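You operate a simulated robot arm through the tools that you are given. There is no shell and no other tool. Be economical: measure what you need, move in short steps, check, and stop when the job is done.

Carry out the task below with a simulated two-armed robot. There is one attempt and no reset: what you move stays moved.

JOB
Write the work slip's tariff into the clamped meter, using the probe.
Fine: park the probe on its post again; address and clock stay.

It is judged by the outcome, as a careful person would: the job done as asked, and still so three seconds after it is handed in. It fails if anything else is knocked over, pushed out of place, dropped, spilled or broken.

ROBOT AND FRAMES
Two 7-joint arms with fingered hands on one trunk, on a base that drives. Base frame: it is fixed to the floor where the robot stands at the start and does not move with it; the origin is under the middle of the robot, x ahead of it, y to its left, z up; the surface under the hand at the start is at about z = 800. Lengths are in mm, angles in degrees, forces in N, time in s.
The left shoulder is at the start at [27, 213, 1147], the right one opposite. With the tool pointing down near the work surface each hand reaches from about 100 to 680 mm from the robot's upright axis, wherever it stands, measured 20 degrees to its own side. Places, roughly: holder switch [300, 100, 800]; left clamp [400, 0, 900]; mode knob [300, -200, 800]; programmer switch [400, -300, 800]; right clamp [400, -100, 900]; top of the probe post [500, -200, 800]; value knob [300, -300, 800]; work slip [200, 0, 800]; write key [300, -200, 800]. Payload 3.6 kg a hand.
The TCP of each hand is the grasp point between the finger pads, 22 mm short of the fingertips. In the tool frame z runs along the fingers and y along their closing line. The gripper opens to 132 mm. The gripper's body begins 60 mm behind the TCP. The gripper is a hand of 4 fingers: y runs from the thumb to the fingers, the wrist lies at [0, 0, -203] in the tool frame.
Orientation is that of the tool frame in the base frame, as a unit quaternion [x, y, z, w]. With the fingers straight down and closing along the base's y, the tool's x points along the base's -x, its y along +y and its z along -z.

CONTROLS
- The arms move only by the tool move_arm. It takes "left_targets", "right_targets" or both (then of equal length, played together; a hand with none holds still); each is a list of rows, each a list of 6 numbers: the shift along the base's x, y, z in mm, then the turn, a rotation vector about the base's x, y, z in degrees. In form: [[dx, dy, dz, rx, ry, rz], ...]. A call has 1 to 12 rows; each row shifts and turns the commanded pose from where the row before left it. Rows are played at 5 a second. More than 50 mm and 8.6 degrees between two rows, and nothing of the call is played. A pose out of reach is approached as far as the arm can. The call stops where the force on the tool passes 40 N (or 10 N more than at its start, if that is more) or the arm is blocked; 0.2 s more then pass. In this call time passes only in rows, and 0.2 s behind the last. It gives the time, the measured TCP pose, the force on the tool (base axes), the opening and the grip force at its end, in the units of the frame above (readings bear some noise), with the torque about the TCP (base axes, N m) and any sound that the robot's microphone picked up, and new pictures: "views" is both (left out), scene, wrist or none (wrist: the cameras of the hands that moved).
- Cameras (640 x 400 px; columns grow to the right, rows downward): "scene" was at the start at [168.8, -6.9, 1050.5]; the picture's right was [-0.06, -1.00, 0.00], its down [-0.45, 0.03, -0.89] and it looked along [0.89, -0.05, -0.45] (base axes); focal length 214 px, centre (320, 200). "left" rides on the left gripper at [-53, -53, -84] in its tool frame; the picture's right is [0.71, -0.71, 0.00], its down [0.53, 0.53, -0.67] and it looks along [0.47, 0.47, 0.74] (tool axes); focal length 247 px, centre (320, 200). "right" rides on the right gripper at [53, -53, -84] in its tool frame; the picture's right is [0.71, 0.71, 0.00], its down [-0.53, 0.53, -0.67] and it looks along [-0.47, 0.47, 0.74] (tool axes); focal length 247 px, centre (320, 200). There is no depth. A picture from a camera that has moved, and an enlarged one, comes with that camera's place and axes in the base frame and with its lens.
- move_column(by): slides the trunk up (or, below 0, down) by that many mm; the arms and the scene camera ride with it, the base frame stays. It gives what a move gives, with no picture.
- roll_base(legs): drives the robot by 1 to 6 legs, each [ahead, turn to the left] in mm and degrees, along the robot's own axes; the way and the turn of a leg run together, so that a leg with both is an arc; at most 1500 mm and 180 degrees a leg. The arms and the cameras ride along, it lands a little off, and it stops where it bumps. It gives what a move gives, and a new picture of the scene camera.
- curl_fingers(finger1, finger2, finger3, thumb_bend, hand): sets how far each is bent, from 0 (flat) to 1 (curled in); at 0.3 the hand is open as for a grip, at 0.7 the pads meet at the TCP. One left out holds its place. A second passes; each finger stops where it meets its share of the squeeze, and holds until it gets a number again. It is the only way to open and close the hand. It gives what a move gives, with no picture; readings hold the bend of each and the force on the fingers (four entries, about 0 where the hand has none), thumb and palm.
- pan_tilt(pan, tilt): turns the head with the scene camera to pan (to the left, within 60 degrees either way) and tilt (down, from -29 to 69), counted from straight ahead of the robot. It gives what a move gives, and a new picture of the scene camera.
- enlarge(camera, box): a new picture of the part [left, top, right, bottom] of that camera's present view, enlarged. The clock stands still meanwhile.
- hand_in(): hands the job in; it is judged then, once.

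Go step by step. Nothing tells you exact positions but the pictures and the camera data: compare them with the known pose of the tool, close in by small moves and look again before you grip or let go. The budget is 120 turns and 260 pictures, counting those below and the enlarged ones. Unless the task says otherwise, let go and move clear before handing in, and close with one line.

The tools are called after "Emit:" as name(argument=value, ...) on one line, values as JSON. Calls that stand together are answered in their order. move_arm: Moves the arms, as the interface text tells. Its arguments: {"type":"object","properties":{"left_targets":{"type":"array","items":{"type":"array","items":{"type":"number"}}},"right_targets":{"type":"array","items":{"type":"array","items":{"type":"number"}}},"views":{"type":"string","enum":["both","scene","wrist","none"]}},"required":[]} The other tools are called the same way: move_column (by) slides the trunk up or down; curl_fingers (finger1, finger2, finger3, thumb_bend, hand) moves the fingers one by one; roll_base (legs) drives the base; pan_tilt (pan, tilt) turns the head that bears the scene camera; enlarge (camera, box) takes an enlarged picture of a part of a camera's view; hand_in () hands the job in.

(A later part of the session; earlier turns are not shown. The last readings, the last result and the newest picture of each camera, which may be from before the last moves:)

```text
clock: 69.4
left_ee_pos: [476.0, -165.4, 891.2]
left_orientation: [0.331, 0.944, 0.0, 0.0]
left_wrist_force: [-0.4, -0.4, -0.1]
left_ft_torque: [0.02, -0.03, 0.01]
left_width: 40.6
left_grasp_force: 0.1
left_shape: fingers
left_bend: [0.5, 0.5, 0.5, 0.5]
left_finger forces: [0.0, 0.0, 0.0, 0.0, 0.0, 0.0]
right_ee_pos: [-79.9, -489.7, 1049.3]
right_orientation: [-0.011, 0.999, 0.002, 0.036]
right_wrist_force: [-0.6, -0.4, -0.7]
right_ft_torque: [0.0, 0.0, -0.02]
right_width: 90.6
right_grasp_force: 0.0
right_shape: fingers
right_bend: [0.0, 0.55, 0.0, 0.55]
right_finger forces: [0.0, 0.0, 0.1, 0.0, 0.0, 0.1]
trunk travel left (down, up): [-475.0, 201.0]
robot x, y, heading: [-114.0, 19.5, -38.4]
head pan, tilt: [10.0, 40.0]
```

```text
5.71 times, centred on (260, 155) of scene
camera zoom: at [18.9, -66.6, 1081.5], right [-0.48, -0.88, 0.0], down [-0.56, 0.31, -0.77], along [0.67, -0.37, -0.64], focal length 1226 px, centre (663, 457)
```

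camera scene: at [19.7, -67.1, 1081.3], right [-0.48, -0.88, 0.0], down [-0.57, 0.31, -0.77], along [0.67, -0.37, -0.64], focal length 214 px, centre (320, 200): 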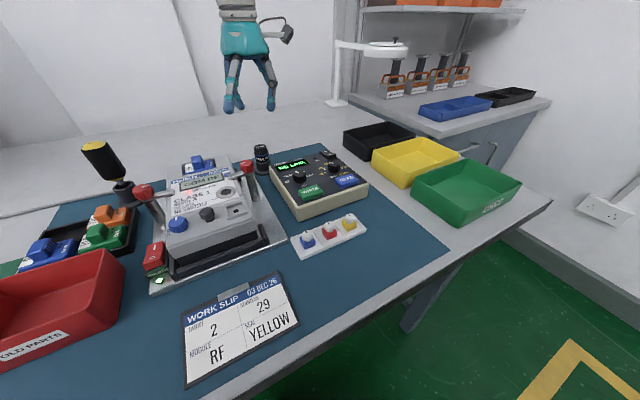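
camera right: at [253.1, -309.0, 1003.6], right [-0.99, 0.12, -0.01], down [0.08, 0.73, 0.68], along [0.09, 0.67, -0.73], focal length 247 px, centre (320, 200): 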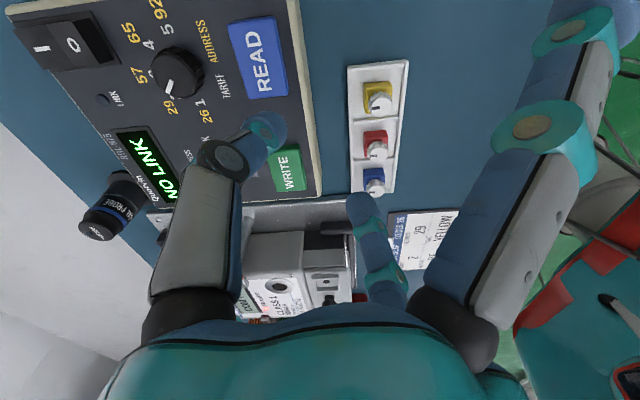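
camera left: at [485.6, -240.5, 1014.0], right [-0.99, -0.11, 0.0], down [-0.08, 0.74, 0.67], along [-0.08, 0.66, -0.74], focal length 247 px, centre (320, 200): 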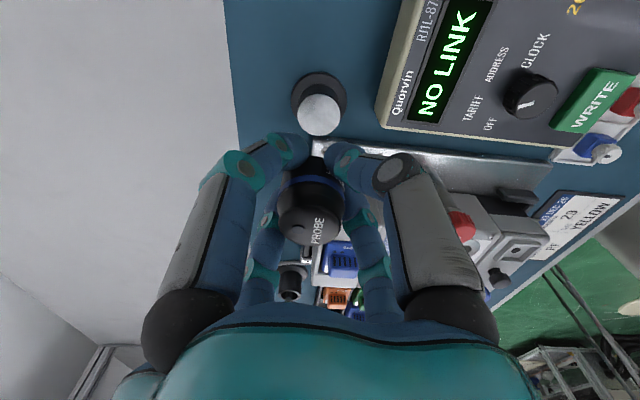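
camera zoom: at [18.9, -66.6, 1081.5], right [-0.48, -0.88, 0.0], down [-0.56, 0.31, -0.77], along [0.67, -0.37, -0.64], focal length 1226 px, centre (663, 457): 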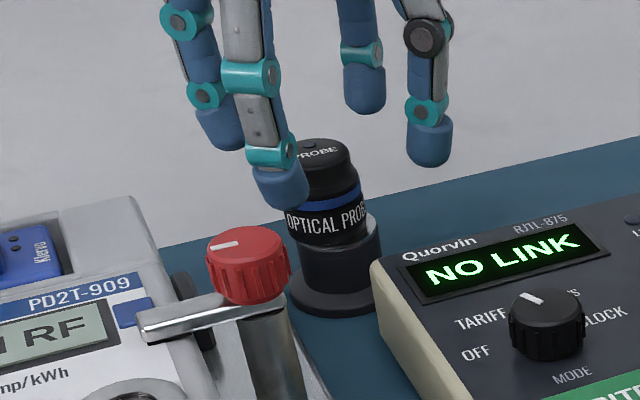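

The probe sits tilted on the post. I'll regrip higher and better centred (shift +3,+3), which should straighten it.

Emit:
move_arm(left_targets=[[3, 3, -15, 0, 0, 0], [0, 0, -17, 0, 0, 0]], views="none")

Emit:
curl_fingers(hand="left", finger1=0.58, finger2=0.58, finger3=0.58, thumb_bend=0.58)

Emit:
curl_fingers(hand="left", finger1=0.75, finger2=0.75, finger3=0.75, thumb_bend=0.75)

Emit:
enlarge(camera="scene", box=[220, 120, 300, 190])

Emit:
enlarge(camera="left", box=[240, 80, 400, 220])

```text
clock: 70.0
left_ee_pos: [481.7, -162.1, 859.2]
left_orientation: [0.331, 0.944, 0.001, 0.0]
left_wrist_force: [-0.3, -0.4, 0.4]
left_ft_torque: [0.01, 0.02, 0.0]
left_width: 40.1
left_grasp_force: 0.0
left_shape: fingers
left_bend: [0.5, 0.5, 0.5, 0.5]
left_finger forces: [0.0, 0.0, 0.1, 0.0, 0.0, 0.1]
right_ee_pos: [-80.4, -490.1, 1050.1]
right_orientation: [-0.011, 0.999, 0.002, 0.035]
right_wrist_force: [-0.1, -0.2, 0.0]
right_ft_torque: [0.02, 0.03, -0.03]
right_width: 90.7
right_grasp_force: 0.0
right_shape: fingers
right_bend: [0.0, 0.55, 0.0, 0.55]
right_finger forces: [0.0, 0.0, 0.1, 0.1, 0.0, 0.0]
trunk travel left (down, up): [-475.0, 201.0]
robot x, y, heading: [-116.9, 25.3, -38.4]
head pan, tilt: [10.0, 40.0]
```

```text
clock: 71.0
left_ee_pos: [480.9, -165.0, 859.6]
left_orientation: [0.33, 0.944, 0.0, 0.0]
left_wrist_force: [-0.7, -0.3, 0.4]
left_ft_torque: [0.01, 0.03, -0.02]
left_width: 24.4
left_grasp_force: 0.0
left_shape: fingers
left_bend: [0.57, 0.57, 0.57, 0.57]
left_finger forces: [0.0, 0.0, 0.0, 0.0, 0.0, 0.0]
right_ee_pos: [-80.5, -490.3, 1048.8]
right_orientation: [-0.01, 0.999, 0.002, 0.036]
right_wrist_force: [-0.3, -0.7, 0.2]
right_ft_torque: [-0.01, 0.02, 0.0]
right_width: 91.0
right_grasp_force: 0.0
right_shape: fingers
right_bend: [0.0, 0.55, 0.0, 0.55]
right_finger forces: [0.0, 0.0, 0.0, 0.1, 0.1, 0.1]
trunk travel left (down, up): [-475.0, 201.0]
robot x, y, heading: [-120.1, 22.0, -38.5]
head pan, tilt: [10.0, 40.0]
```

```text
clock: 72.0
left_ee_pos: [481.6, -163.3, 859.5]
left_orientation: [0.33, 0.944, 0.0, 0.0]
left_wrist_force: [-0.1, 0.0, -0.2]
left_ft_torque: [0.03, 0.03, 0.0]
left_width: 11.0
left_grasp_force: 16.4
left_shape: fingers
left_bend: [0.62, 0.61, 0.61, 0.64]
left_finger forces: [6.5, 7.4, 6.2, 0.0, 12.7, 0.0]
right_ee_pos: [-79.4, -488.6, 1049.3]
right_orientation: [-0.01, 0.999, 0.002, 0.036]
right_wrist_force: [0.2, -0.3, -0.1]
right_ft_torque: [0.01, -0.04, 0.0]
right_width: 90.5
right_grasp_force: 0.0
right_shape: fingers
right_bend: [0.0, 0.55, 0.0, 0.55]
right_finger forces: [0.0, 0.1, 0.0, 0.0, 0.0, 0.0]
trunk travel left (down, up): [-475.0, 201.0]
robot x, y, heading: [-113.7, 24.1, -38.2]
head pan, tilt: [10.0, 40.0]
```

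```text
5.71 times, centred on (260, 155) of scene
camera zoom: at [19.4, -66.9, 1081.4], right [-0.48, -0.88, 0.0], down [-0.56, 0.31, -0.77], along [0.67, -0.37, -0.64], focal length 1226 px, centre (663, 457)
```

zoom: 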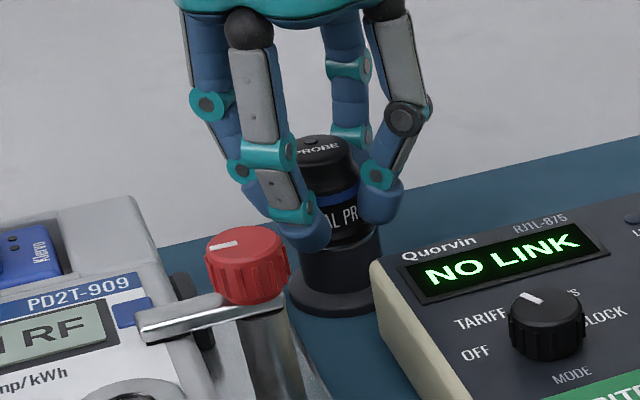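

```text
2.86 times, centred on (320, 150) of left
camera zoom: at [489.2, -237.8, 943.0], right [-0.99, -0.11, 0.0], down [-0.08, 0.74, 0.67], along [-0.07, 0.66, -0.74], focal length 706 px, centre (320, 343)
```

zoom: 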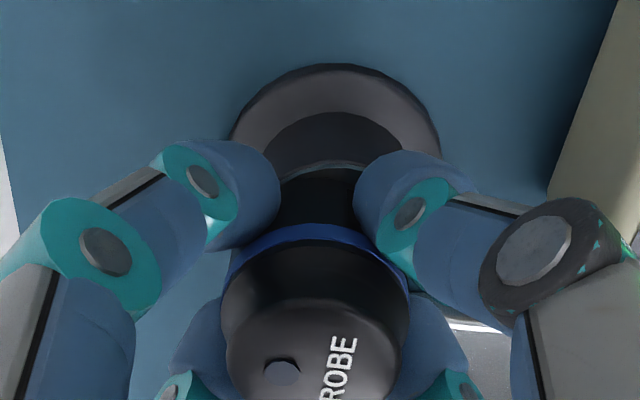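

The grip is firm. Triangulation puts the meter port at (333,-66,868) on a level face, with the clamp knob near (363,-106,895) and the bar end near (365,-75). I'll lift, turn to yaw about +8 so no finger meets the clamp, and move above the port.

Emit:
move_arm(left_targets=[[0, 0, 45, 0, 0, 0], [0, 0, 45, 0, 0, 0], [0, 0, 20, 0, 0, 7.7], [-10, 6, 0, 0, 0, 7.7], [-15, 10, 0, 0, 0, 7.7], [-25, 16, 0, 0, 0, 7.7], [-25, 17, 0, 0, 0, 7.7], [-25, 17, 0, 0, 0, 7.7], [-25, 17, 0, 0, 0, 0], [-23, 14, 0, 0, 0, 0]], views="both")

Emit:
enlarge(camera="scene", box=[150, 60, 310, 240])

Emit:
enlarge(camera="left", box=[200, 60, 440, 260])

```text
clock: 74.2
left_ee_pos: [331.4, -65.4, 968.8]
left_orientation: [-0.066, 0.998, 0.0, 0.001]
left_wrist_force: [0.3, -0.5, -1.0]
left_ft_torque: [-0.02, -0.02, -0.03]
left_width: 11.0
left_grasp_force: 16.3
left_shape: fingers
left_bend: [0.62, 0.6, 0.61, 0.65]
left_finger forces: [6.6, 7.4, 6.1, 0.1, 12.4, 0.0]
right_ee_pos: [-80.9, -490.0, 1048.8]
right_orientation: [-0.01, 0.999, 0.001, 0.036]
right_wrist_force: [0.1, 0.4, -0.3]
right_ft_torque: [0.02, 0.03, -0.02]
right_width: 90.5
right_grasp_force: 0.0
right_shape: fingers
right_bend: [0.0, 0.55, 0.0, 0.55]
right_finger forces: [0.1, 0.0, 0.0, 0.0, 0.0, 0.0]
trunk travel left (down, up): [-475.0, 201.0]
robot x, y, heading: [-116.9, 24.4, -38.6]
head pan, tilt: [10.0, 40.0]
camera scene: at [19.2, -66.5, 1081.5], right [-0.48, -0.88, 0.0], down [-0.56, 0.31, -0.77], along [0.67, -0.37, -0.64], focal length 214 px, centre (320, 200)
camera left: at [390.9, -110.7, 1052.1], right [-0.61, -0.79, 0.0], down [-0.59, 0.45, 0.67], along [-0.53, 0.41, -0.74], focal length 247 px, centre (320, 200)
```

scene: 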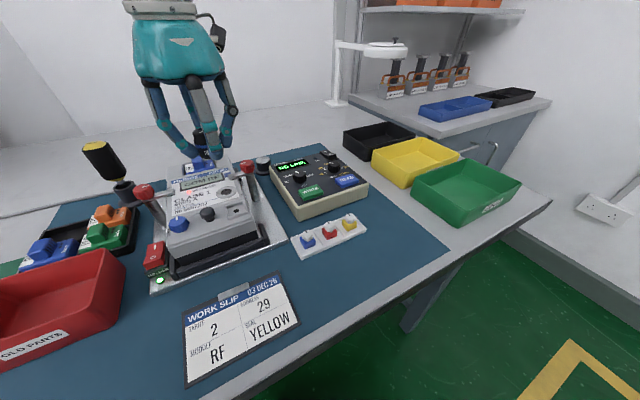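
left: 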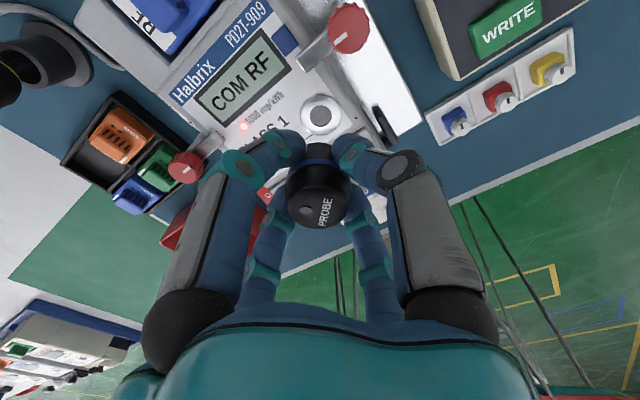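

```text
2.22 times, centred on (230, 150) of scene
camera zoom: at [19.2, -66.5, 1081.5], right [-0.48, -0.88, 0.0], down [-0.56, 0.31, -0.77], along [0.67, -0.37, -0.64], focal length 477 px, centre (520, 311)
```

zoom: 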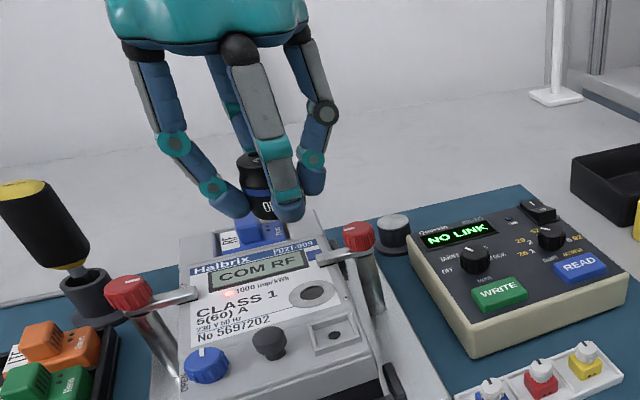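

```text
2.00 times, centred on (320, 160) of left
camera zoom: at [390.9, -110.7, 1052.1], right [-0.61, -0.79, 0.0], down [-0.59, 0.45, 0.67], along [-0.53, 0.41, -0.74], focal length 494 px, centre (320, 280)
```

zoom: 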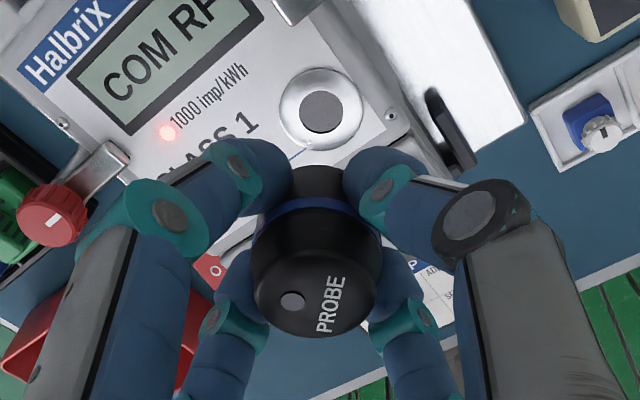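

Emit:
move_arm(left_targets=[[-1, -1, -30, 0, 0, 0], [0, 0, -20, 0, 0, 0]], views="none")

Emit:
enlarge(camera="left", box=[240, 80, 400, 220])

Emit:
enlarge(camera="scene", box=[180, 110, 280, 220])

```text
clock: 74.8
left_ee_pos: [330.4, -66.9, 918.0]
left_orientation: [-0.067, 0.998, 0.0, 0.001]
left_wrist_force: [-0.4, 0.0, -0.3]
left_ft_torque: [0.02, 0.02, 0.01]
left_width: 10.9
left_grasp_force: 16.3
left_shape: fingers
left_bend: [0.62, 0.6, 0.61, 0.65]
left_finger forces: [6.5, 7.6, 6.1, 0.0, 12.3, 0.0]
right_ee_pos: [-80.9, -490.0, 1049.6]
right_orientation: [-0.011, 0.999, 0.002, 0.036]
right_wrist_force: [-0.1, 0.3, 0.6]
right_ft_torque: [0.01, -0.02, 0.0]
right_width: 90.6
right_grasp_force: 0.1
right_shape: fingers
right_bend: [0.0, 0.55, 0.0, 0.55]
right_finger forces: [0.1, 0.0, 0.0, 0.1, 0.1, 0.0]
trunk travel left (down, up): [-475.0, 201.0]
robot x, y, heading: [-112.6, 19.7, -38.7]
head pan, tilt: [10.0, 40.0]
```

```text
2.86 times, centred on (320, 150) of left
camera zoom: at [390.5, -112.1, 1001.2], right [-0.61, -0.79, 0.0], down [-0.59, 0.45, 0.67], along [-0.53, 0.41, -0.74], focal length 706 px, centre (320, 343)
```

zoom: 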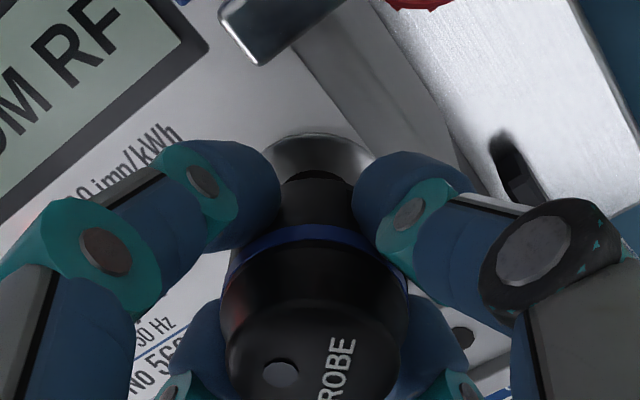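

```text
3.64 times, centred on (230, 165) of scene
camera zoom: at [19.3, -66.8, 1081.4], right [-0.48, -0.88, 0.0], down [-0.56, 0.31, -0.77], along [0.67, -0.37, -0.64], focal length 780 px, centre (647, 327)
```

zoom: 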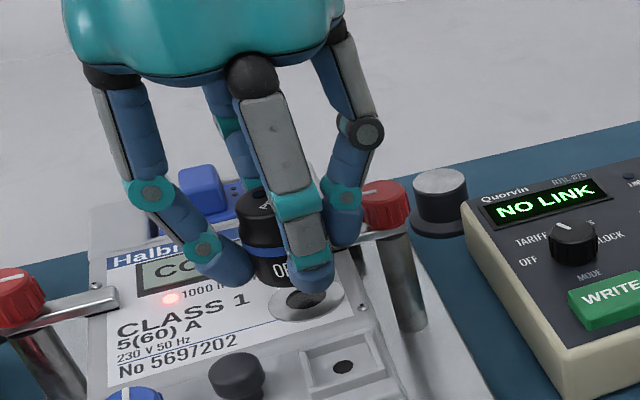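

Aligned within about 2 mm. I'll descend gently until contact.

Emit:
move_arm(left_targets=[[-0.5, 0, -6, 0, 0, 0], [0, 0, -3, 0, 0, 0], [0, 0, -2, 0, 0, 0]], views="none")

Emit:
enlarge(camera="scene", box=[180, 110, 280, 220])

```text
clock: 75.6
left_ee_pos: [329.4, -67.5, 908.2]
left_orientation: [-0.066, 0.998, 0.0, 0.0]
left_wrist_force: [0.5, 1.1, -0.2]
left_ft_torque: [-0.05, 0.02, 0.03]
left_width: 10.7
left_grasp_force: 16.1
left_shape: fingers
left_bend: [0.62, 0.6, 0.61, 0.65]
left_finger forces: [6.5, 7.5, 6.1, 0.0, 12.4, 0.0]
right_ee_pos: [-80.2, -490.9, 1048.7]
right_orientation: [-0.011, 0.999, 0.001, 0.036]
right_wrist_force: [1.1, 0.3, 0.6]
right_ft_torque: [0.01, 0.0, -0.01]
right_width: 90.7
right_grasp_force: 0.1
right_shape: fingers
right_bend: [0.0, 0.55, 0.0, 0.55]
right_finger forces: [0.0, 0.0, 0.1, 0.1, 0.0, 0.1]
trunk travel left (down, up): [-475.0, 201.0]
robot x, y, heading: [-117.5, 21.8, -38.8]
head pan, tilt: [10.0, 40.0]
```

```text
3.64 times, centred on (230, 165) of scene
camera zoom: at [19.3, -66.8, 1081.4], right [-0.48, -0.88, 0.0], down [-0.56, 0.31, -0.77], along [0.67, -0.37, -0.64], focal length 780 px, centre (647, 327)
```

zoom: 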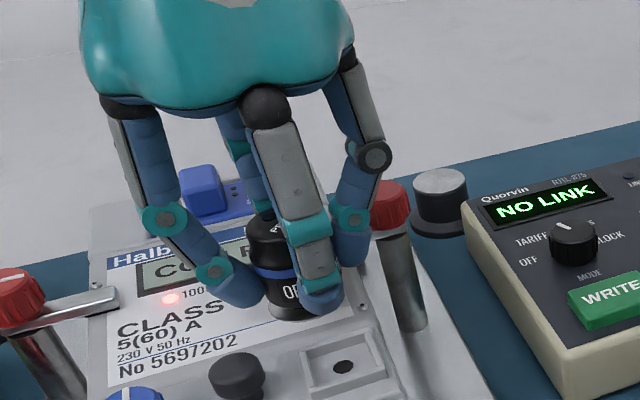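

Emit:
move_arm(left_targets=[[0.5, 0, -2, 0, 0, 0], [0, 0, -2, 0, 0, 0], [0, 0, -2, 0, 0, 0]], views="none")

Emit:
enlarge(camera="scene", box=[180, 110, 320, 220])

Emit:
enlarge(camera="left", box=[240, 80, 400, 220])

```text
clock: 76.4
left_ee_pos: [329.6, -66.8, 900.3]
left_orientation: [-0.066, 0.998, 0.001, 0.0]
left_wrist_force: [0.0, 1.1, -4.0]
left_ft_torque: [0.02, -0.04, 0.01]
left_width: 11.1
left_grasp_force: 15.5
left_shape: fingers
left_bend: [0.62, 0.6, 0.61, 0.65]
left_finger forces: [6.5, 7.2, 6.1, 0.0, 11.8, 0.0]
right_ee_pos: [-80.1, -489.4, 1048.6]
right_orientation: [-0.01, 0.999, 0.002, 0.035]
right_wrist_force: [0.3, -0.6, -1.4]
right_ft_torque: [0.0, -0.04, 0.01]
right_width: 90.5
right_grasp_force: 0.1
right_shape: fingers
right_bend: [0.0, 0.55, 0.0, 0.55]
right_finger forces: [0.0, 0.1, 0.1, 0.0, 0.1, 0.1]
trunk travel left (down, up): [-475.0, 201.0]
robot x, y, heading: [-116.3, 26.9, -38.6]
head pan, tilt: [10.0, 40.0]
```

```text
3.64 times, centred on (250, 165) of scene
camera zoom: at [19.6, -66.8, 1081.3], right [-0.48, -0.88, 0.0], down [-0.57, 0.31, -0.77], along [0.67, -0.37, -0.64], focal length 780 px, centre (574, 327)
```

zoom: 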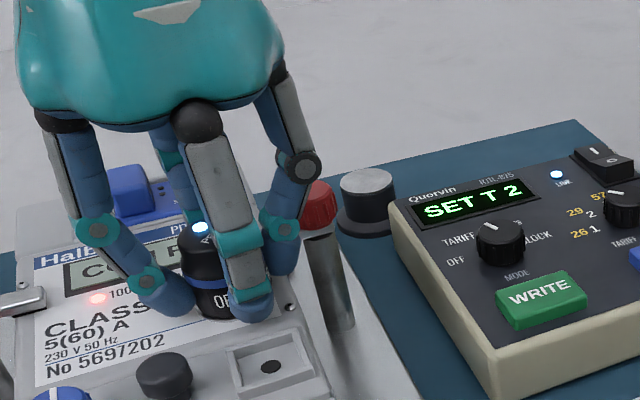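

```text
2.86 times, centred on (320, 150) of left
camera zoom: at [390.1, -112.9, 985.5], right [-0.61, -0.79, 0.0], down [-0.59, 0.45, 0.67], along [-0.53, 0.41, -0.74], focal length 706 px, centre (320, 343)
```

zoom: 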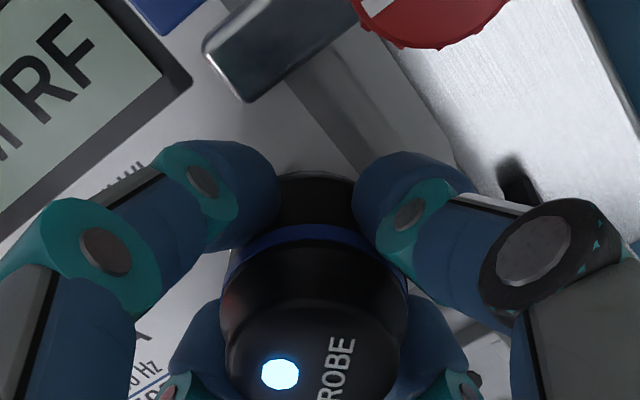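

Linked: the display shows "SET T 2" and the link light is on. I'll release gently so the magnet holds the probe, then lift away.

Emit:
curl_fingers(hand="left", finger1=0.59, finger2=0.57, finger3=0.58, thumb_bend=0.62)

Emit:
curl_fingers(hand="left", finger1=0.54, finger2=0.54, finger3=0.54, thumb_bend=0.55)

Emit:
move_arm(left_targets=[[0, 1, 15, 0, 0, 0], [0, 0, 35, 0, 0, 0], [0, 0, 30, 0, 0, 0]], views="wrist")

Emit:
enlarge(camera="scene", box=[180, 110, 320, 220])

```text
clock: 77.4
left_ee_pos: [329.7, -68.1, 902.4]
left_orientation: [-0.066, 0.998, 0.0, 0.0]
left_wrist_force: [0.6, 0.3, 0.0]
left_ft_torque: [0.0, 0.0, 0.01]
left_width: 15.6
left_grasp_force: 0.1
left_shape: fingers
left_bend: [0.59, 0.56, 0.57, 0.62]
left_finger forces: [0.0, 0.0, 0.1, 0.0, 0.0, 0.0]
right_ee_pos: [-81.0, -490.0, 1048.1]
right_orientation: [-0.011, 0.999, 0.002, 0.036]
right_wrist_force: [0.0, -0.7, 0.1]
right_ft_torque: [0.01, 0.02, 0.01]
right_width: 90.7
right_grasp_force: 0.0
right_shape: fingers
right_bend: [0.0, 0.55, 0.0, 0.55]
right_finger forces: [0.0, 0.0, 0.0, 0.1, 0.1, 0.0]
trunk travel left (down, up): [-475.0, 201.0]
robot x, y, heading: [-115.6, 22.0, -38.5]
head pan, tilt: [10.0, 40.0]
```

```text
clock: 78.4
left_ee_pos: [330.7, -67.8, 901.9]
left_orientation: [-0.067, 0.998, 0.0, 0.001]
left_wrist_force: [0.5, 0.3, -0.5]
left_ft_torque: [-0.03, 0.02, 0.01]
left_width: 29.5
left_grasp_force: 0.0
left_shape: fingers
left_bend: [0.54, 0.54, 0.54, 0.55]
left_finger forces: [0.2, 0.1, 0.0, 0.0, 0.1, 0.0]
right_ee_pos: [-81.1, -490.5, 1048.6]
right_orientation: [-0.011, 0.999, 0.002, 0.036]
right_wrist_force: [0.9, -0.3, -0.2]
right_ft_torque: [0.0, -0.03, 0.01]
right_width: 90.8
right_grasp_force: 0.0
right_shape: fingers
right_bend: [0.0, 0.55, 0.0, 0.55]
right_finger forces: [0.0, 0.0, 0.1, 0.0, 0.0, 0.1]
trunk travel left (down, up): [-475.0, 201.0]
robot x, y, heading: [-112.5, 20.2, -38.6]
head pan, tilt: [10.0, 40.0]
```

```text
clock: 79.2
left_ee_pos: [329.6, -65.3, 982.8]
left_orientation: [-0.066, 0.998, 0.0, 0.001]
left_wrist_force: [0.3, -0.2, -0.5]
left_ft_torque: [0.01, -0.01, 0.0]
left_width: 29.5
left_grasp_force: 0.1
left_shape: fingers
left_bend: [0.54, 0.54, 0.54, 0.55]
left_finger forces: [0.1, 0.0, 0.1, 0.1, 0.1, 0.1]
right_ee_pos: [-81.3, -488.9, 1048.3]
right_orientation: [-0.01, 0.999, 0.001, 0.035]
right_wrist_force: [0.0, -0.1, -0.5]
right_ft_torque: [0.03, 0.03, -0.04]
right_width: 90.4
right_grasp_force: 0.0
right_shape: fingers
right_bend: [0.0, 0.55, 0.0, 0.55]
right_finger forces: [0.1, 0.0, 0.0, 0.0, 0.0, 0.1]
trunk travel left (down, up): [-475.0, 201.0]
robot x, y, heading: [-117.9, 22.4, -38.7]
head pan, tilt: [10.0, 40.0]
camera left: at [389.4, -110.9, 1066.5], right [-0.61, -0.79, 0.0], down [-0.59, 0.45, 0.67], along [-0.53, 0.41, -0.74], focal length 247 px, centre (320, 200)
```

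left: 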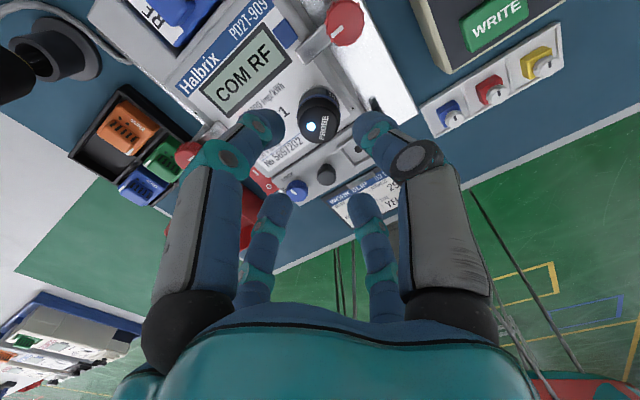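

```text
3.64 times, centred on (250, 165) of scene
camera zoom: at [19.2, -66.7, 1081.4], right [-0.48, -0.88, 0.0], down [-0.56, 0.31, -0.77], along [0.67, -0.37, -0.64], focal length 780 px, centre (574, 327)
```

zoom: 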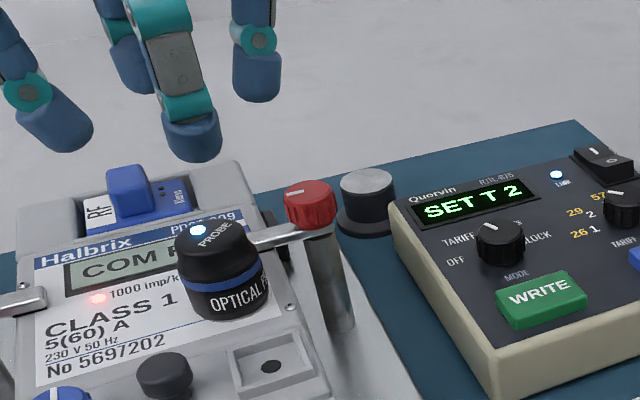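

The probe is seated flat and the display still shows SET T 2. I'll form a closed pinch and go above the WRITE key.

Emit:
curl_fingers(hand="left", finger1=1, finger2=0.7, finger3=1, thumb_bend=0.7)

Emit:
move_arm(left_targets=[[-10, -33, 0, 0, 0, -8], [-10, -33, 0, 0, 0, -8], [-10, -33, 0, 0, 0, -8], [-9, -33, 0, 0, 0, -8], [0, 0, -40, 0, 0, 0], [0, 0, -40, 0, 0, 0]], views="wrist")

Emit:
enlarge(camera="scene", box=[240, 110, 380, 220])

```text
clock: 80.2
left_ee_pos: [331.3, -64.9, 981.8]
left_orientation: [-0.066, 0.998, 0.0, 0.0]
left_wrist_force: [1.1, -0.6, -1.8]
left_ft_torque: [-0.02, -0.01, -0.02]
left_width: 0.0
left_grasp_force: 0.0
left_shape: fingers
left_bend: [0.76, 0.68, 0.76, 0.69]
left_finger forces: [0.0, 0.0, 0.1, 0.0, 0.1, 0.0]
right_ee_pos: [-81.7, -489.5, 1048.9]
right_orientation: [-0.011, 0.999, 0.002, 0.036]
right_wrist_force: [0.1, -0.1, 0.1]
right_ft_torque: [0.04, 0.01, -0.01]
right_width: 90.6
right_grasp_force: 0.1
right_shape: fingers
right_bend: [0.0, 0.55, 0.0, 0.55]
right_finger forces: [0.0, 0.1, 0.0, 0.1, 0.1, 0.1]
trunk travel left (down, up): [-475.0, 201.0]
robot x, y, heading: [-114.0, 22.8, -38.6]
head pan, tilt: [10.0, 40.0]
```

```text
clock: 81.6
left_ee_pos: [291.3, -199.7, 900.5]
left_orientation: [0.213, 0.977, -0.001, 0.0]
left_wrist_force: [0.1, 0.1, -0.1]
left_ft_torque: [0.06, 0.0, 0.01]
left_width: 0.1
left_grasp_force: 0.0
left_shape: fingers
left_bend: [0.76, 0.68, 0.76, 0.69]
left_finger forces: [0.0, 0.0, 0.0, 0.1, 0.1, 0.0]
right_ee_pos: [-80.3, -489.9, 1048.3]
right_orientation: [-0.011, 0.999, 0.002, 0.035]
right_wrist_force: [-0.7, 0.3, 0.0]
right_ft_torque: [-0.01, 0.04, -0.01]
right_width: 90.7
right_grasp_force: 0.0
right_shape: fingers
right_bend: [0.0, 0.55, 0.0, 0.55]
right_finger forces: [0.1, 0.0, 0.0, 0.0, 0.1, 0.0]
trunk travel left (down, up): [-475.0, 201.0]
robot x, y, heading: [-116.7, 22.0, -38.7]
head pan, tilt: [10.0, 40.0]
camera left: at [316.9, -269.3, 985.1], right [-0.94, -0.35, 0.0], down [-0.26, 0.7, 0.67], along [-0.23, 0.63, -0.74], focal length 247 px, centre (320, 200)
```

left: 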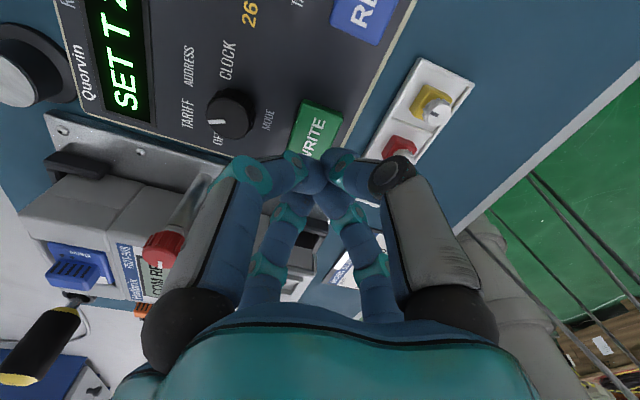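

```text
3.64 times, centred on (310, 165) of scene
camera zoom: at [19.4, -67.1, 1081.4], right [-0.48, -0.88, 0.0], down [-0.56, 0.31, -0.77], along [0.67, -0.37, -0.64], focal length 780 px, centre (356, 327)
```

zoom: 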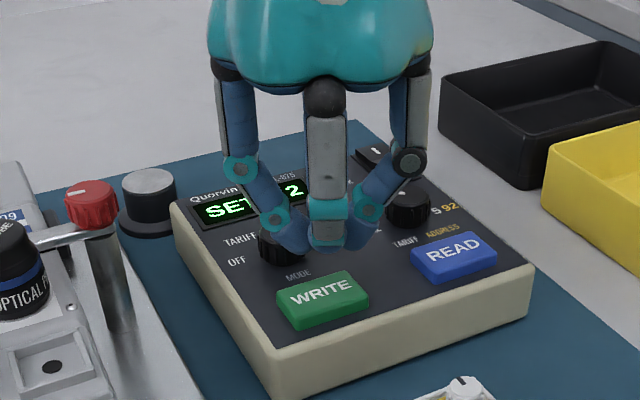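

Projection says the tips land on the key. I'll splay the two side fingers out of the way, then press down in small steps.

Emit:
curl_fingers(hand="left", finger1=0, finger2=0.72, finger3=0, thumb_bend=0.72)

Emit:
move_arm(left_targets=[[-2, 0, -15, 0, 0, 0], [0, 0, -7, 0, 0, 0]], views="none")

Emit:
enlarge(camera="scene", box=[240, 110, 380, 220])

Emit:
enlarge(camera="left", box=[220, 80, 420, 230])

```text
clock: 82.6
left_ee_pos: [290.0, -198.6, 900.1]
left_orientation: [0.212, 0.977, 0.0, 0.0]
left_wrist_force: [0.4, 0.2, -0.2]
left_ft_torque: [0.0, -0.03, 0.0]
left_width: 84.5
left_grasp_force: 0.2
left_shape: fingers
left_bend: [0.01, 0.71, 0.01, 0.71]
left_finger forces: [0.0, 0.0, 0.0, 0.1, 0.0, 0.1]
right_ee_pos: [-80.8, -489.5, 1048.9]
right_orientation: [-0.009, 0.999, 0.001, 0.035]
right_wrist_force: [0.2, 0.0, 0.0]
right_ft_torque: [0.01, -0.01, -0.01]
right_width: 90.6
right_grasp_force: 0.0
right_shape: fingers
right_bend: [0.0, 0.55, 0.0, 0.55]
right_finger forces: [0.0, 0.0, 0.1, 0.1, 0.0, 0.0]
trunk travel left (down, up): [-475.0, 201.0]
robot x, y, heading: [-115.8, 22.1, -38.8]
head pan, tilt: [10.0, 40.0]
```

```text
clock: 83.2
left_ee_pos: [289.3, -197.1, 880.0]
left_orientation: [0.211, 0.977, 0.0, 0.0]
left_wrist_force: [-0.1, -0.6, -0.1]
left_ft_torque: [0.0, 0.04, -0.02]
left_width: 84.6
left_grasp_force: 0.1
left_shape: fingers
left_bend: [0.01, 0.71, 0.01, 0.71]
left_finger forces: [0.0, 0.0, 0.0, 0.1, 0.0, 0.0]
right_ee_pos: [-80.0, -490.2, 1049.3]
right_orientation: [-0.011, 0.999, 0.002, 0.036]
right_wrist_force: [-0.8, 0.5, 0.3]
right_ft_torque: [0.0, 0.0, 0.0]
right_width: 90.7
right_grasp_force: 0.0
right_shape: fingers
right_bend: [0.0, 0.55, 0.0, 0.55]
right_finger forces: [0.1, 0.0, 0.1, 0.0, 0.0, 0.0]
trunk travel left (down, up): [-475.0, 201.0]
robot x, y, heading: [-112.8, 25.6, -38.7]
head pan, tilt: [10.0, 40.0]
```

```text
3.64 times, centred on (310, 165) of scene
camera zoom: at [19.3, -66.9, 1081.4], right [-0.48, -0.88, 0.0], down [-0.56, 0.31, -0.77], along [0.67, -0.37, -0.64], focal length 780 px, centre (356, 327)
```

zoom: 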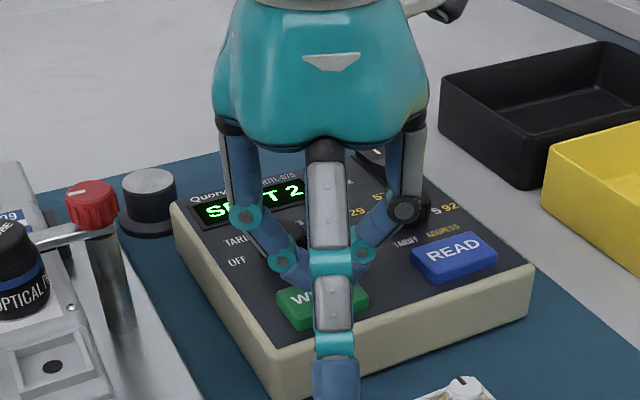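

```text
2.67 times, centred on (320, 155) of left
camera zoom: at [315.1, -267.6, 963.3], right [-0.94, -0.35, 0.0], down [-0.26, 0.7, 0.67], along [-0.23, 0.63, -0.74], focal length 659 px, centre (320, 320)
```

zoom: 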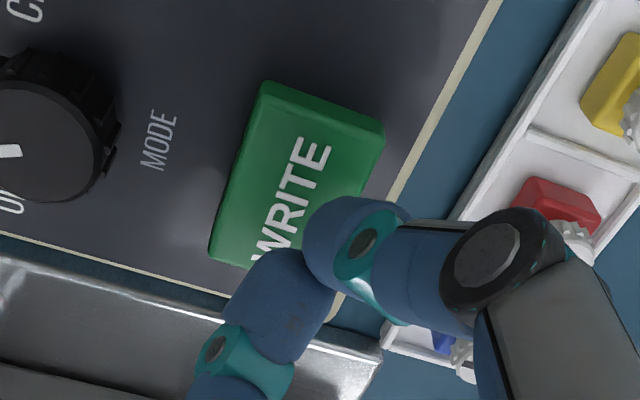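

Emit:
move_arm(left_targets=[[4, -4, 0, 0, 0, 0], [0, 0, -4, 0, 0, 0], [0, 0, -2, 0, 0, 0], [0, 0, -2, 0, 0, 0]], views="none")

Emit:
enlarge(camera="left", box=[120, 0, 420, 230])

```text
clock: 84.2
left_ee_pos: [292.2, -201.8, 871.1]
left_orientation: [0.212, 0.977, 0.0, 0.0]
left_wrist_force: [-0.1, 0.7, -0.3]
left_ft_torque: [0.0, 0.0, 0.03]
left_width: 84.4
left_grasp_force: 0.0
left_shape: fingers
left_bend: [0.01, 0.71, 0.01, 0.71]
left_finger forces: [0.1, 0.0, 0.0, 0.0, 0.1, 0.0]
right_ee_pos: [-81.4, -490.0, 1048.3]
right_orientation: [-0.01, 0.999, 0.002, 0.035]
right_wrist_force: [-0.2, 0.5, 0.2]
right_ft_torque: [0.01, 0.0, -0.03]
right_width: 90.5
right_grasp_force: 0.0
right_shape: fingers
right_bend: [0.0, 0.55, 0.0, 0.55]
right_finger forces: [0.0, 0.0, 0.0, 0.0, 0.0, 0.0]
trunk travel left (down, up): [-475.0, 201.0]
robot x, y, heading: [-116.8, 21.8, -38.6]
head pan, tilt: [10.0, 40.0]
```

```text
1.74 times, centred on (270, 115) of left
camera zoom: at [319.1, -271.8, 956.0], right [-0.94, -0.35, 0.0], down [-0.26, 0.7, 0.67], along [-0.24, 0.63, -0.74], focal length 430 px, centre (407, 348)
```

zoom: 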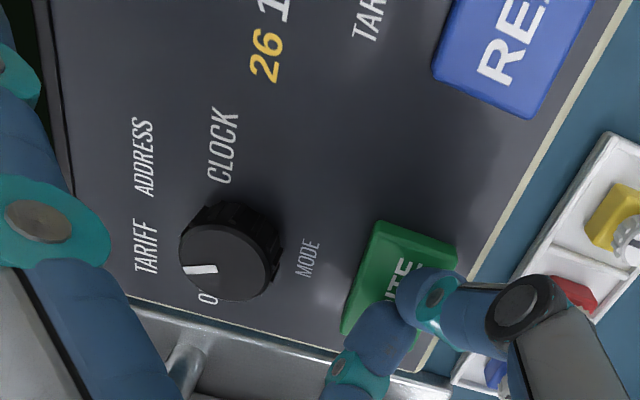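

Emit:
move_arm(left_targets=[[1, -1, -2, 0, 0, 0], [0, 0, -2, 0, 0, 0], [0, 0, -1.5, 0, 0, 0]], views="none")

Emit:
enlarge(camera="scene", box=[240, 110, 380, 220])

```text
clock: 85.0
left_ee_pos: [294.4, -202.9, 866.6]
left_orientation: [0.212, 0.977, 0.0, 0.0]
left_wrist_force: [-0.9, -1.1, 2.1]
left_ft_torque: [-0.05, 0.01, 0.03]
left_width: 84.3
left_grasp_force: 0.1
left_shape: fingers
left_bend: [0.01, 0.71, 0.01, 0.71]
left_finger forces: [0.0, 0.1, 0.1, 0.1, 0.1, 0.1]
right_ee_pos: [-81.4, -489.4, 1048.6]
right_orientation: [-0.011, 0.999, 0.002, 0.036]
right_wrist_force: [0.1, -0.1, -0.9]
right_ft_torque: [0.04, -0.02, 0.02]
right_width: 90.6
right_grasp_force: 0.0
right_shape: fingers
right_bend: [0.0, 0.55, 0.0, 0.55]
right_finger forces: [0.1, 0.0, 0.0, 0.0, 0.0, 0.0]
trunk travel left (down, up): [-475.0, 201.0]
robot x, y, heading: [-117.3, 19.1, -38.6]
head pan, tilt: [10.0, 40.0]
heard: click
```

```text
3.64 times, centred on (310, 165) of scene
camera zoom: at [19.1, -66.8, 1081.5], right [-0.48, -0.88, 0.0], down [-0.56, 0.31, -0.77], along [0.67, -0.37, -0.64], focal length 780 px, centre (356, 327)
```

zoom: 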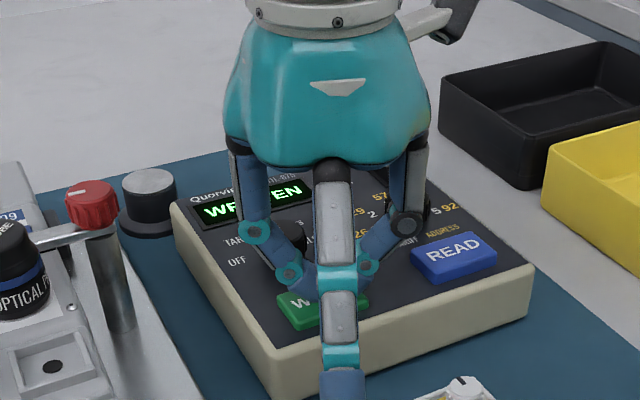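

A click was heard and the display shows "WRITTEN". I'll lift and check the displays.

Emit:
move_arm(left_targets=[[0, 0, 40, 0, 0, 0], [0, 0, 45, 0, 0, 0], [0, 0, 35, 0, 0, 0]], views="scene")

Emit:
enlarge(camera="scene", box=[150, 120, 380, 250])

```text
clock: 85.8
left_ee_pos: [293.6, -204.1, 987.8]
left_orientation: [0.211, 0.978, 0.0, 0.0]
left_wrist_force: [-0.4, 0.5, 0.2]
left_ft_torque: [0.01, -0.02, 0.02]
left_width: 84.0
left_grasp_force: 0.1
left_shape: fingers
left_bend: [0.01, 0.71, 0.01, 0.71]
left_finger forces: [0.1, 0.0, 0.0, 0.1, 0.0, 0.0]
right_ee_pos: [-82.0, -490.5, 1049.5]
right_orientation: [-0.01, 0.999, 0.001, 0.035]
right_wrist_force: [-0.8, -0.2, -0.1]
right_ft_torque: [-0.03, 0.03, 0.01]
right_width: 90.7
right_grasp_force: 0.0
right_shape: fingers
right_bend: [0.0, 0.55, 0.0, 0.55]
right_finger forces: [0.0, 0.0, 0.0, 0.0, 0.0, 0.0]
trunk travel left (down, up): [-475.0, 201.0]
robot x, y, heading: [-112.8, 22.9, -38.4]
head pan, tilt: [10.0, 40.0]
camera scene: at [19.1, -66.8, 1081.5], right [-0.48, -0.88, 0.0], down [-0.56, 0.31, -0.77], along [0.67, -0.37, -0.64], focal length 214 px, centre (320, 200)
```

scene: 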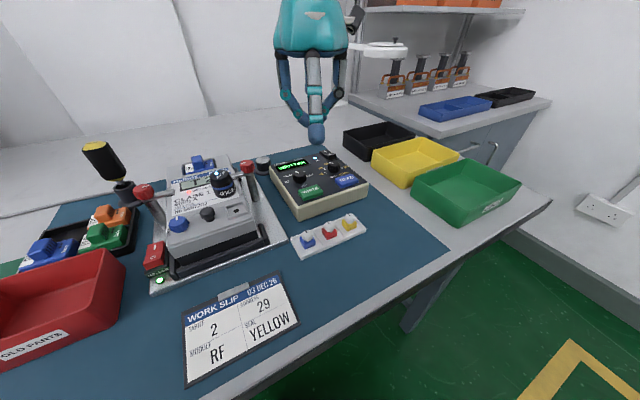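

```text
2.78 times, centred on (265, 185) of scene
camera zoom: at [19.1, -66.8, 1081.5], right [-0.48, -0.88, 0.0], down [-0.56, 0.31, -0.77], along [0.67, -0.37, -0.64], focal length 597 px, centre (473, 242)
```

zoom: 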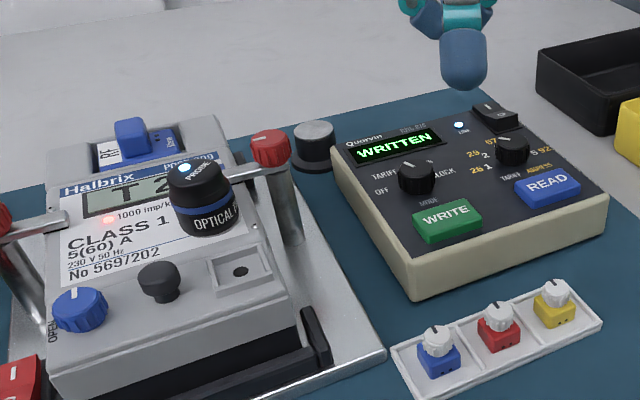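

The meter shows "T 2" and the programmer says WRITTEN. Now to retrieve the probe: open the hand and return above the port.

Emit:
move_arm(left_targets=[[9, 35, 0, 0, 0, 8], [9, 35, 0, 0, 0, 8], [9, 35, 0, 0, 0, 8], [9, 35, 0, 0, 0, 8]], views="none")

Emit:
curl_fingers(hand="left", finger1=0.53, finger2=0.53, finger3=0.53, thumb_bend=0.53)

Emit:
move_arm(left_targets=[[0, 0, -40, 0, 0, 0]], views="none")

Emit:
enlarge(camera="left", box=[220, 60, 420, 230])

Emit:
enlarge(camera="scene", box=[170, 90, 290, 220])

```text
clock: 86.8
left_ee_pos: [329.0, -60.7, 987.5]
left_orientation: [-0.067, 0.998, 0.0, 0.0]
left_wrist_force: [0.5, 0.1, -0.4]
left_ft_torque: [-0.03, -0.03, 0.05]
left_width: 84.3
left_grasp_force: 0.0
left_shape: fingers
left_bend: [0.01, 0.71, 0.01, 0.71]
left_finger forces: [0.0, 0.1, 0.0, 0.1, 0.0, 0.0]
right_ee_pos: [-79.8, -490.1, 1049.0]
right_orientation: [-0.01, 0.999, 0.001, 0.036]
right_wrist_force: [0.5, 0.8, 0.0]
right_ft_torque: [-0.01, -0.04, 0.0]
right_width: 90.5
right_grasp_force: 0.1
right_shape: fingers
right_bend: [0.0, 0.55, 0.0, 0.55]
right_finger forces: [0.0, 0.0, 0.1, 0.0, 0.0, 0.1]
trunk travel left (down, up): [-475.0, 201.0]
robot x, y, heading: [-111.3, 21.5, -38.5]
head pan, tilt: [10.0, 40.0]
```

```text
clock: 87.8
left_ee_pos: [328.9, -62.7, 986.9]
left_orientation: [-0.066, 0.998, 0.0, 0.0]
left_wrist_force: [-1.0, 0.0, 0.0]
left_ft_torque: [-0.02, 0.05, 0.03]
left_width: 33.6
left_grasp_force: 0.1
left_shape: fingers
left_bend: [0.53, 0.53, 0.53, 0.53]
left_finger forces: [0.1, 0.1, 0.0, 0.1, 0.0, 0.1]
right_ee_pos: [-80.0, -489.2, 1049.3]
right_orientation: [-0.01, 0.999, 0.002, 0.036]
right_wrist_force: [0.3, 0.2, -0.3]
right_ft_torque: [0.01, -0.02, -0.03]
right_width: 90.3
right_grasp_force: 0.1
right_shape: fingers
right_bend: [0.0, 0.55, 0.0, 0.55]
right_finger forces: [0.1, 0.0, 0.0, 0.0, 0.0, 0.0]
trunk travel left (down, up): [-475.0, 201.0]
robot x, y, heading: [-115.0, 23.7, -38.5]
head pan, tilt: [10.0, 40.0]
```

```text
clock: 88.2
left_ee_pos: [329.1, -61.6, 945.1]
left_orientation: [-0.066, 0.998, 0.0, 0.0]
left_wrist_force: [0.9, -0.6, 0.2]
left_ft_torque: [0.02, -0.03, 0.03]
left_width: 33.6
left_grasp_force: 0.0
left_shape: fingers
left_bend: [0.53, 0.53, 0.53, 0.53]
left_finger forces: [0.0, 0.1, 0.0, 0.1, 0.1, 0.1]
right_ee_pos: [-79.8, -489.5, 1047.9]
right_orientation: [-0.011, 0.999, 0.001, 0.034]
right_wrist_force: [-0.1, -0.9, -0.1]
right_ft_torque: [0.02, 0.02, 0.0]
right_width: 90.6
right_grasp_force: 0.0
right_shape: fingers
right_bend: [0.0, 0.55, 0.0, 0.55]
right_finger forces: [0.0, 0.1, 0.0, 0.0, 0.1, 0.0]
trunk travel left (down, up): [-475.0, 201.0]
robot x, y, heading: [-114.9, 23.9, -38.6]
head pan, tilt: [10.0, 40.0]
```

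```text
2.35 times, centred on (320, 145) of left
camera zoom: at [389.1, -107.1, 1030.1], right [-0.61, -0.79, 0.0], down [-0.59, 0.45, 0.67], along [-0.53, 0.41, -0.74], focal length 581 px, centre (320, 329)
```

zoom: 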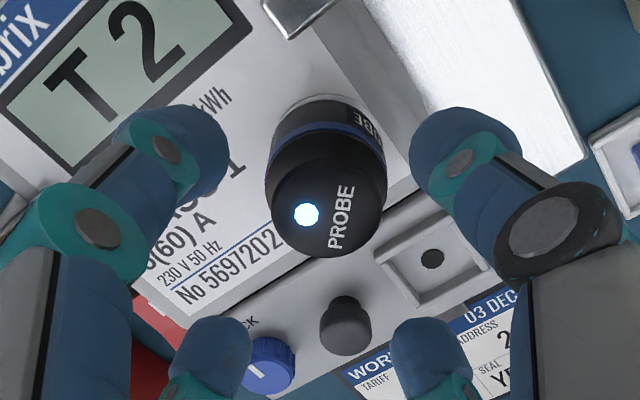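

```text
3.08 times, centred on (230, 155) of scene
camera zoom: at [19.8, -66.8, 1081.3], right [-0.48, -0.88, 0.0], down [-0.57, 0.31, -0.77], along [0.67, -0.37, -0.64], focal length 660 px, centre (597, 338)
```

zoom: 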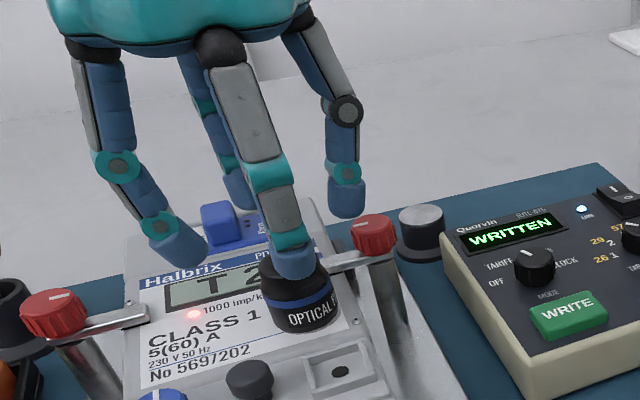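

Centred over the probe. I'll descend and grip.

Emit:
move_arm(left_targets=[[0.5, -0.8, -20, 0, 0, 0], [0, 0, -15, 0, 0, 0], [0, 0, -9, 0, 0, 0]], views="none")

Emit:
curl_fingers(hand="left", finger1=0.58, finger2=0.58, finger3=0.58, thumb_bend=0.58)

Emit:
curl_fingers(hand="left", finger1=0.75, finger2=0.75, finger3=0.75, thumb_bend=0.75)

Emit:
enlarge(camera="scene", box=[170, 90, 290, 220])

```text
clock: 89.0
left_ee_pos: [331.9, -62.5, 903.0]
left_orientation: [-0.066, 0.998, 0.0, 0.0]
left_wrist_force: [0.4, -0.1, -0.7]
left_ft_torque: [-0.01, 0.0, 0.01]
left_width: 33.5
left_grasp_force: 0.0
left_shape: fingers
left_bend: [0.53, 0.53, 0.53, 0.53]
left_finger forces: [0.0, 0.1, 0.0, 0.0, 0.0, 0.1]
right_ee_pos: [-80.8, -489.5, 1048.6]
right_orientation: [-0.01, 0.999, 0.002, 0.036]
right_wrist_force: [1.1, 0.1, 0.2]
right_ft_torque: [-0.03, 0.03, -0.02]
right_width: 90.5
right_grasp_force: 0.0
right_shape: fingers
right_bend: [0.0, 0.55, 0.0, 0.55]
right_finger forces: [0.0, 0.0, 0.1, 0.0, 0.0, 0.1]
trunk travel left (down, up): [-475.0, 201.0]
robot x, y, heading: [-117.3, 22.0, -38.5]
head pan, tilt: [10.0, 40.0]
```

```text
clock: 90.0
left_ee_pos: [330.8, -62.2, 902.1]
left_orientation: [-0.066, 0.998, 0.0, 0.0]
left_wrist_force: [-0.6, 0.6, 0.1]
left_ft_torque: [0.03, -0.02, -0.01]
left_width: 24.4
left_grasp_force: 0.1
left_shape: fingers
left_bend: [0.57, 0.57, 0.57, 0.57]
left_finger forces: [0.0, 0.0, 0.0, 0.0, 0.1, 0.0]
right_ee_pos: [-79.9, -489.9, 1048.7]
right_orientation: [-0.011, 0.999, 0.002, 0.035]
right_wrist_force: [-0.1, -0.7, 0.2]
right_ft_torque: [0.02, 0.02, -0.01]
right_width: 90.5
right_grasp_force: 0.0
right_shape: fingers
right_bend: [0.0, 0.55, 0.0, 0.55]
right_finger forces: [0.0, 0.0, 0.0, 0.0, 0.1, 0.0]
trunk travel left (down, up): [-475.0, 201.0]
robot x, y, heading: [-115.5, 25.9, -38.9]
head pan, tilt: [10.0, 40.0]
```

```text
clock: 91.0
left_ee_pos: [330.8, -62.9, 902.8]
left_orientation: [-0.067, 0.998, 0.0, 0.001]
left_wrist_force: [-1.5, 0.9, -0.2]
left_ft_torque: [-0.02, 0.02, 0.0]
left_width: 11.4
left_grasp_force: 16.7
left_shape: fingers
left_bend: [0.62, 0.61, 0.61, 0.64]
left_finger forces: [6.4, 7.6, 6.2, 0.0, 13.0, 0.0]
right_ee_pos: [-80.7, -489.7, 1049.6]
right_orientation: [-0.011, 0.999, 0.002, 0.037]
right_wrist_force: [0.4, -0.4, 0.1]
right_ft_torque: [-0.03, 0.01, -0.03]
right_width: 90.9
right_grasp_force: 0.0
right_shape: fingers
right_bend: [0.0, 0.55, 0.0, 0.55]
right_finger forces: [0.0, 0.0, 0.1, 0.1, 0.0, 0.0]
trunk travel left (down, up): [-475.0, 201.0]
robot x, y, heading: [-116.4, 22.8, -38.5]
head pan, tilt: [10.0, 40.0]
```

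```text
3.08 times, centred on (230, 155) of scene
camera zoom: at [19.3, -66.8, 1081.4], right [-0.48, -0.88, 0.0], down [-0.56, 0.31, -0.77], along [0.67, -0.37, -0.64], focal length 660 px, centre (597, 338)
```

zoom: 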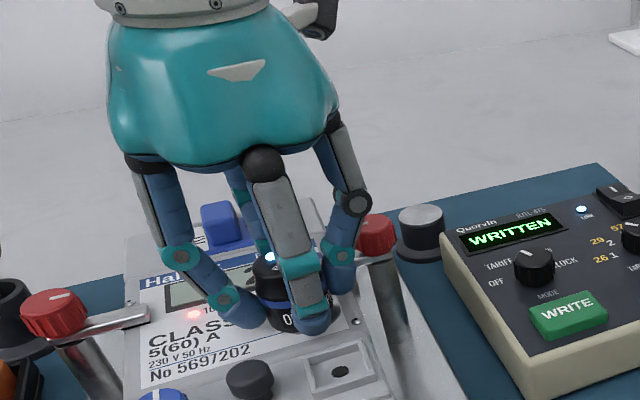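

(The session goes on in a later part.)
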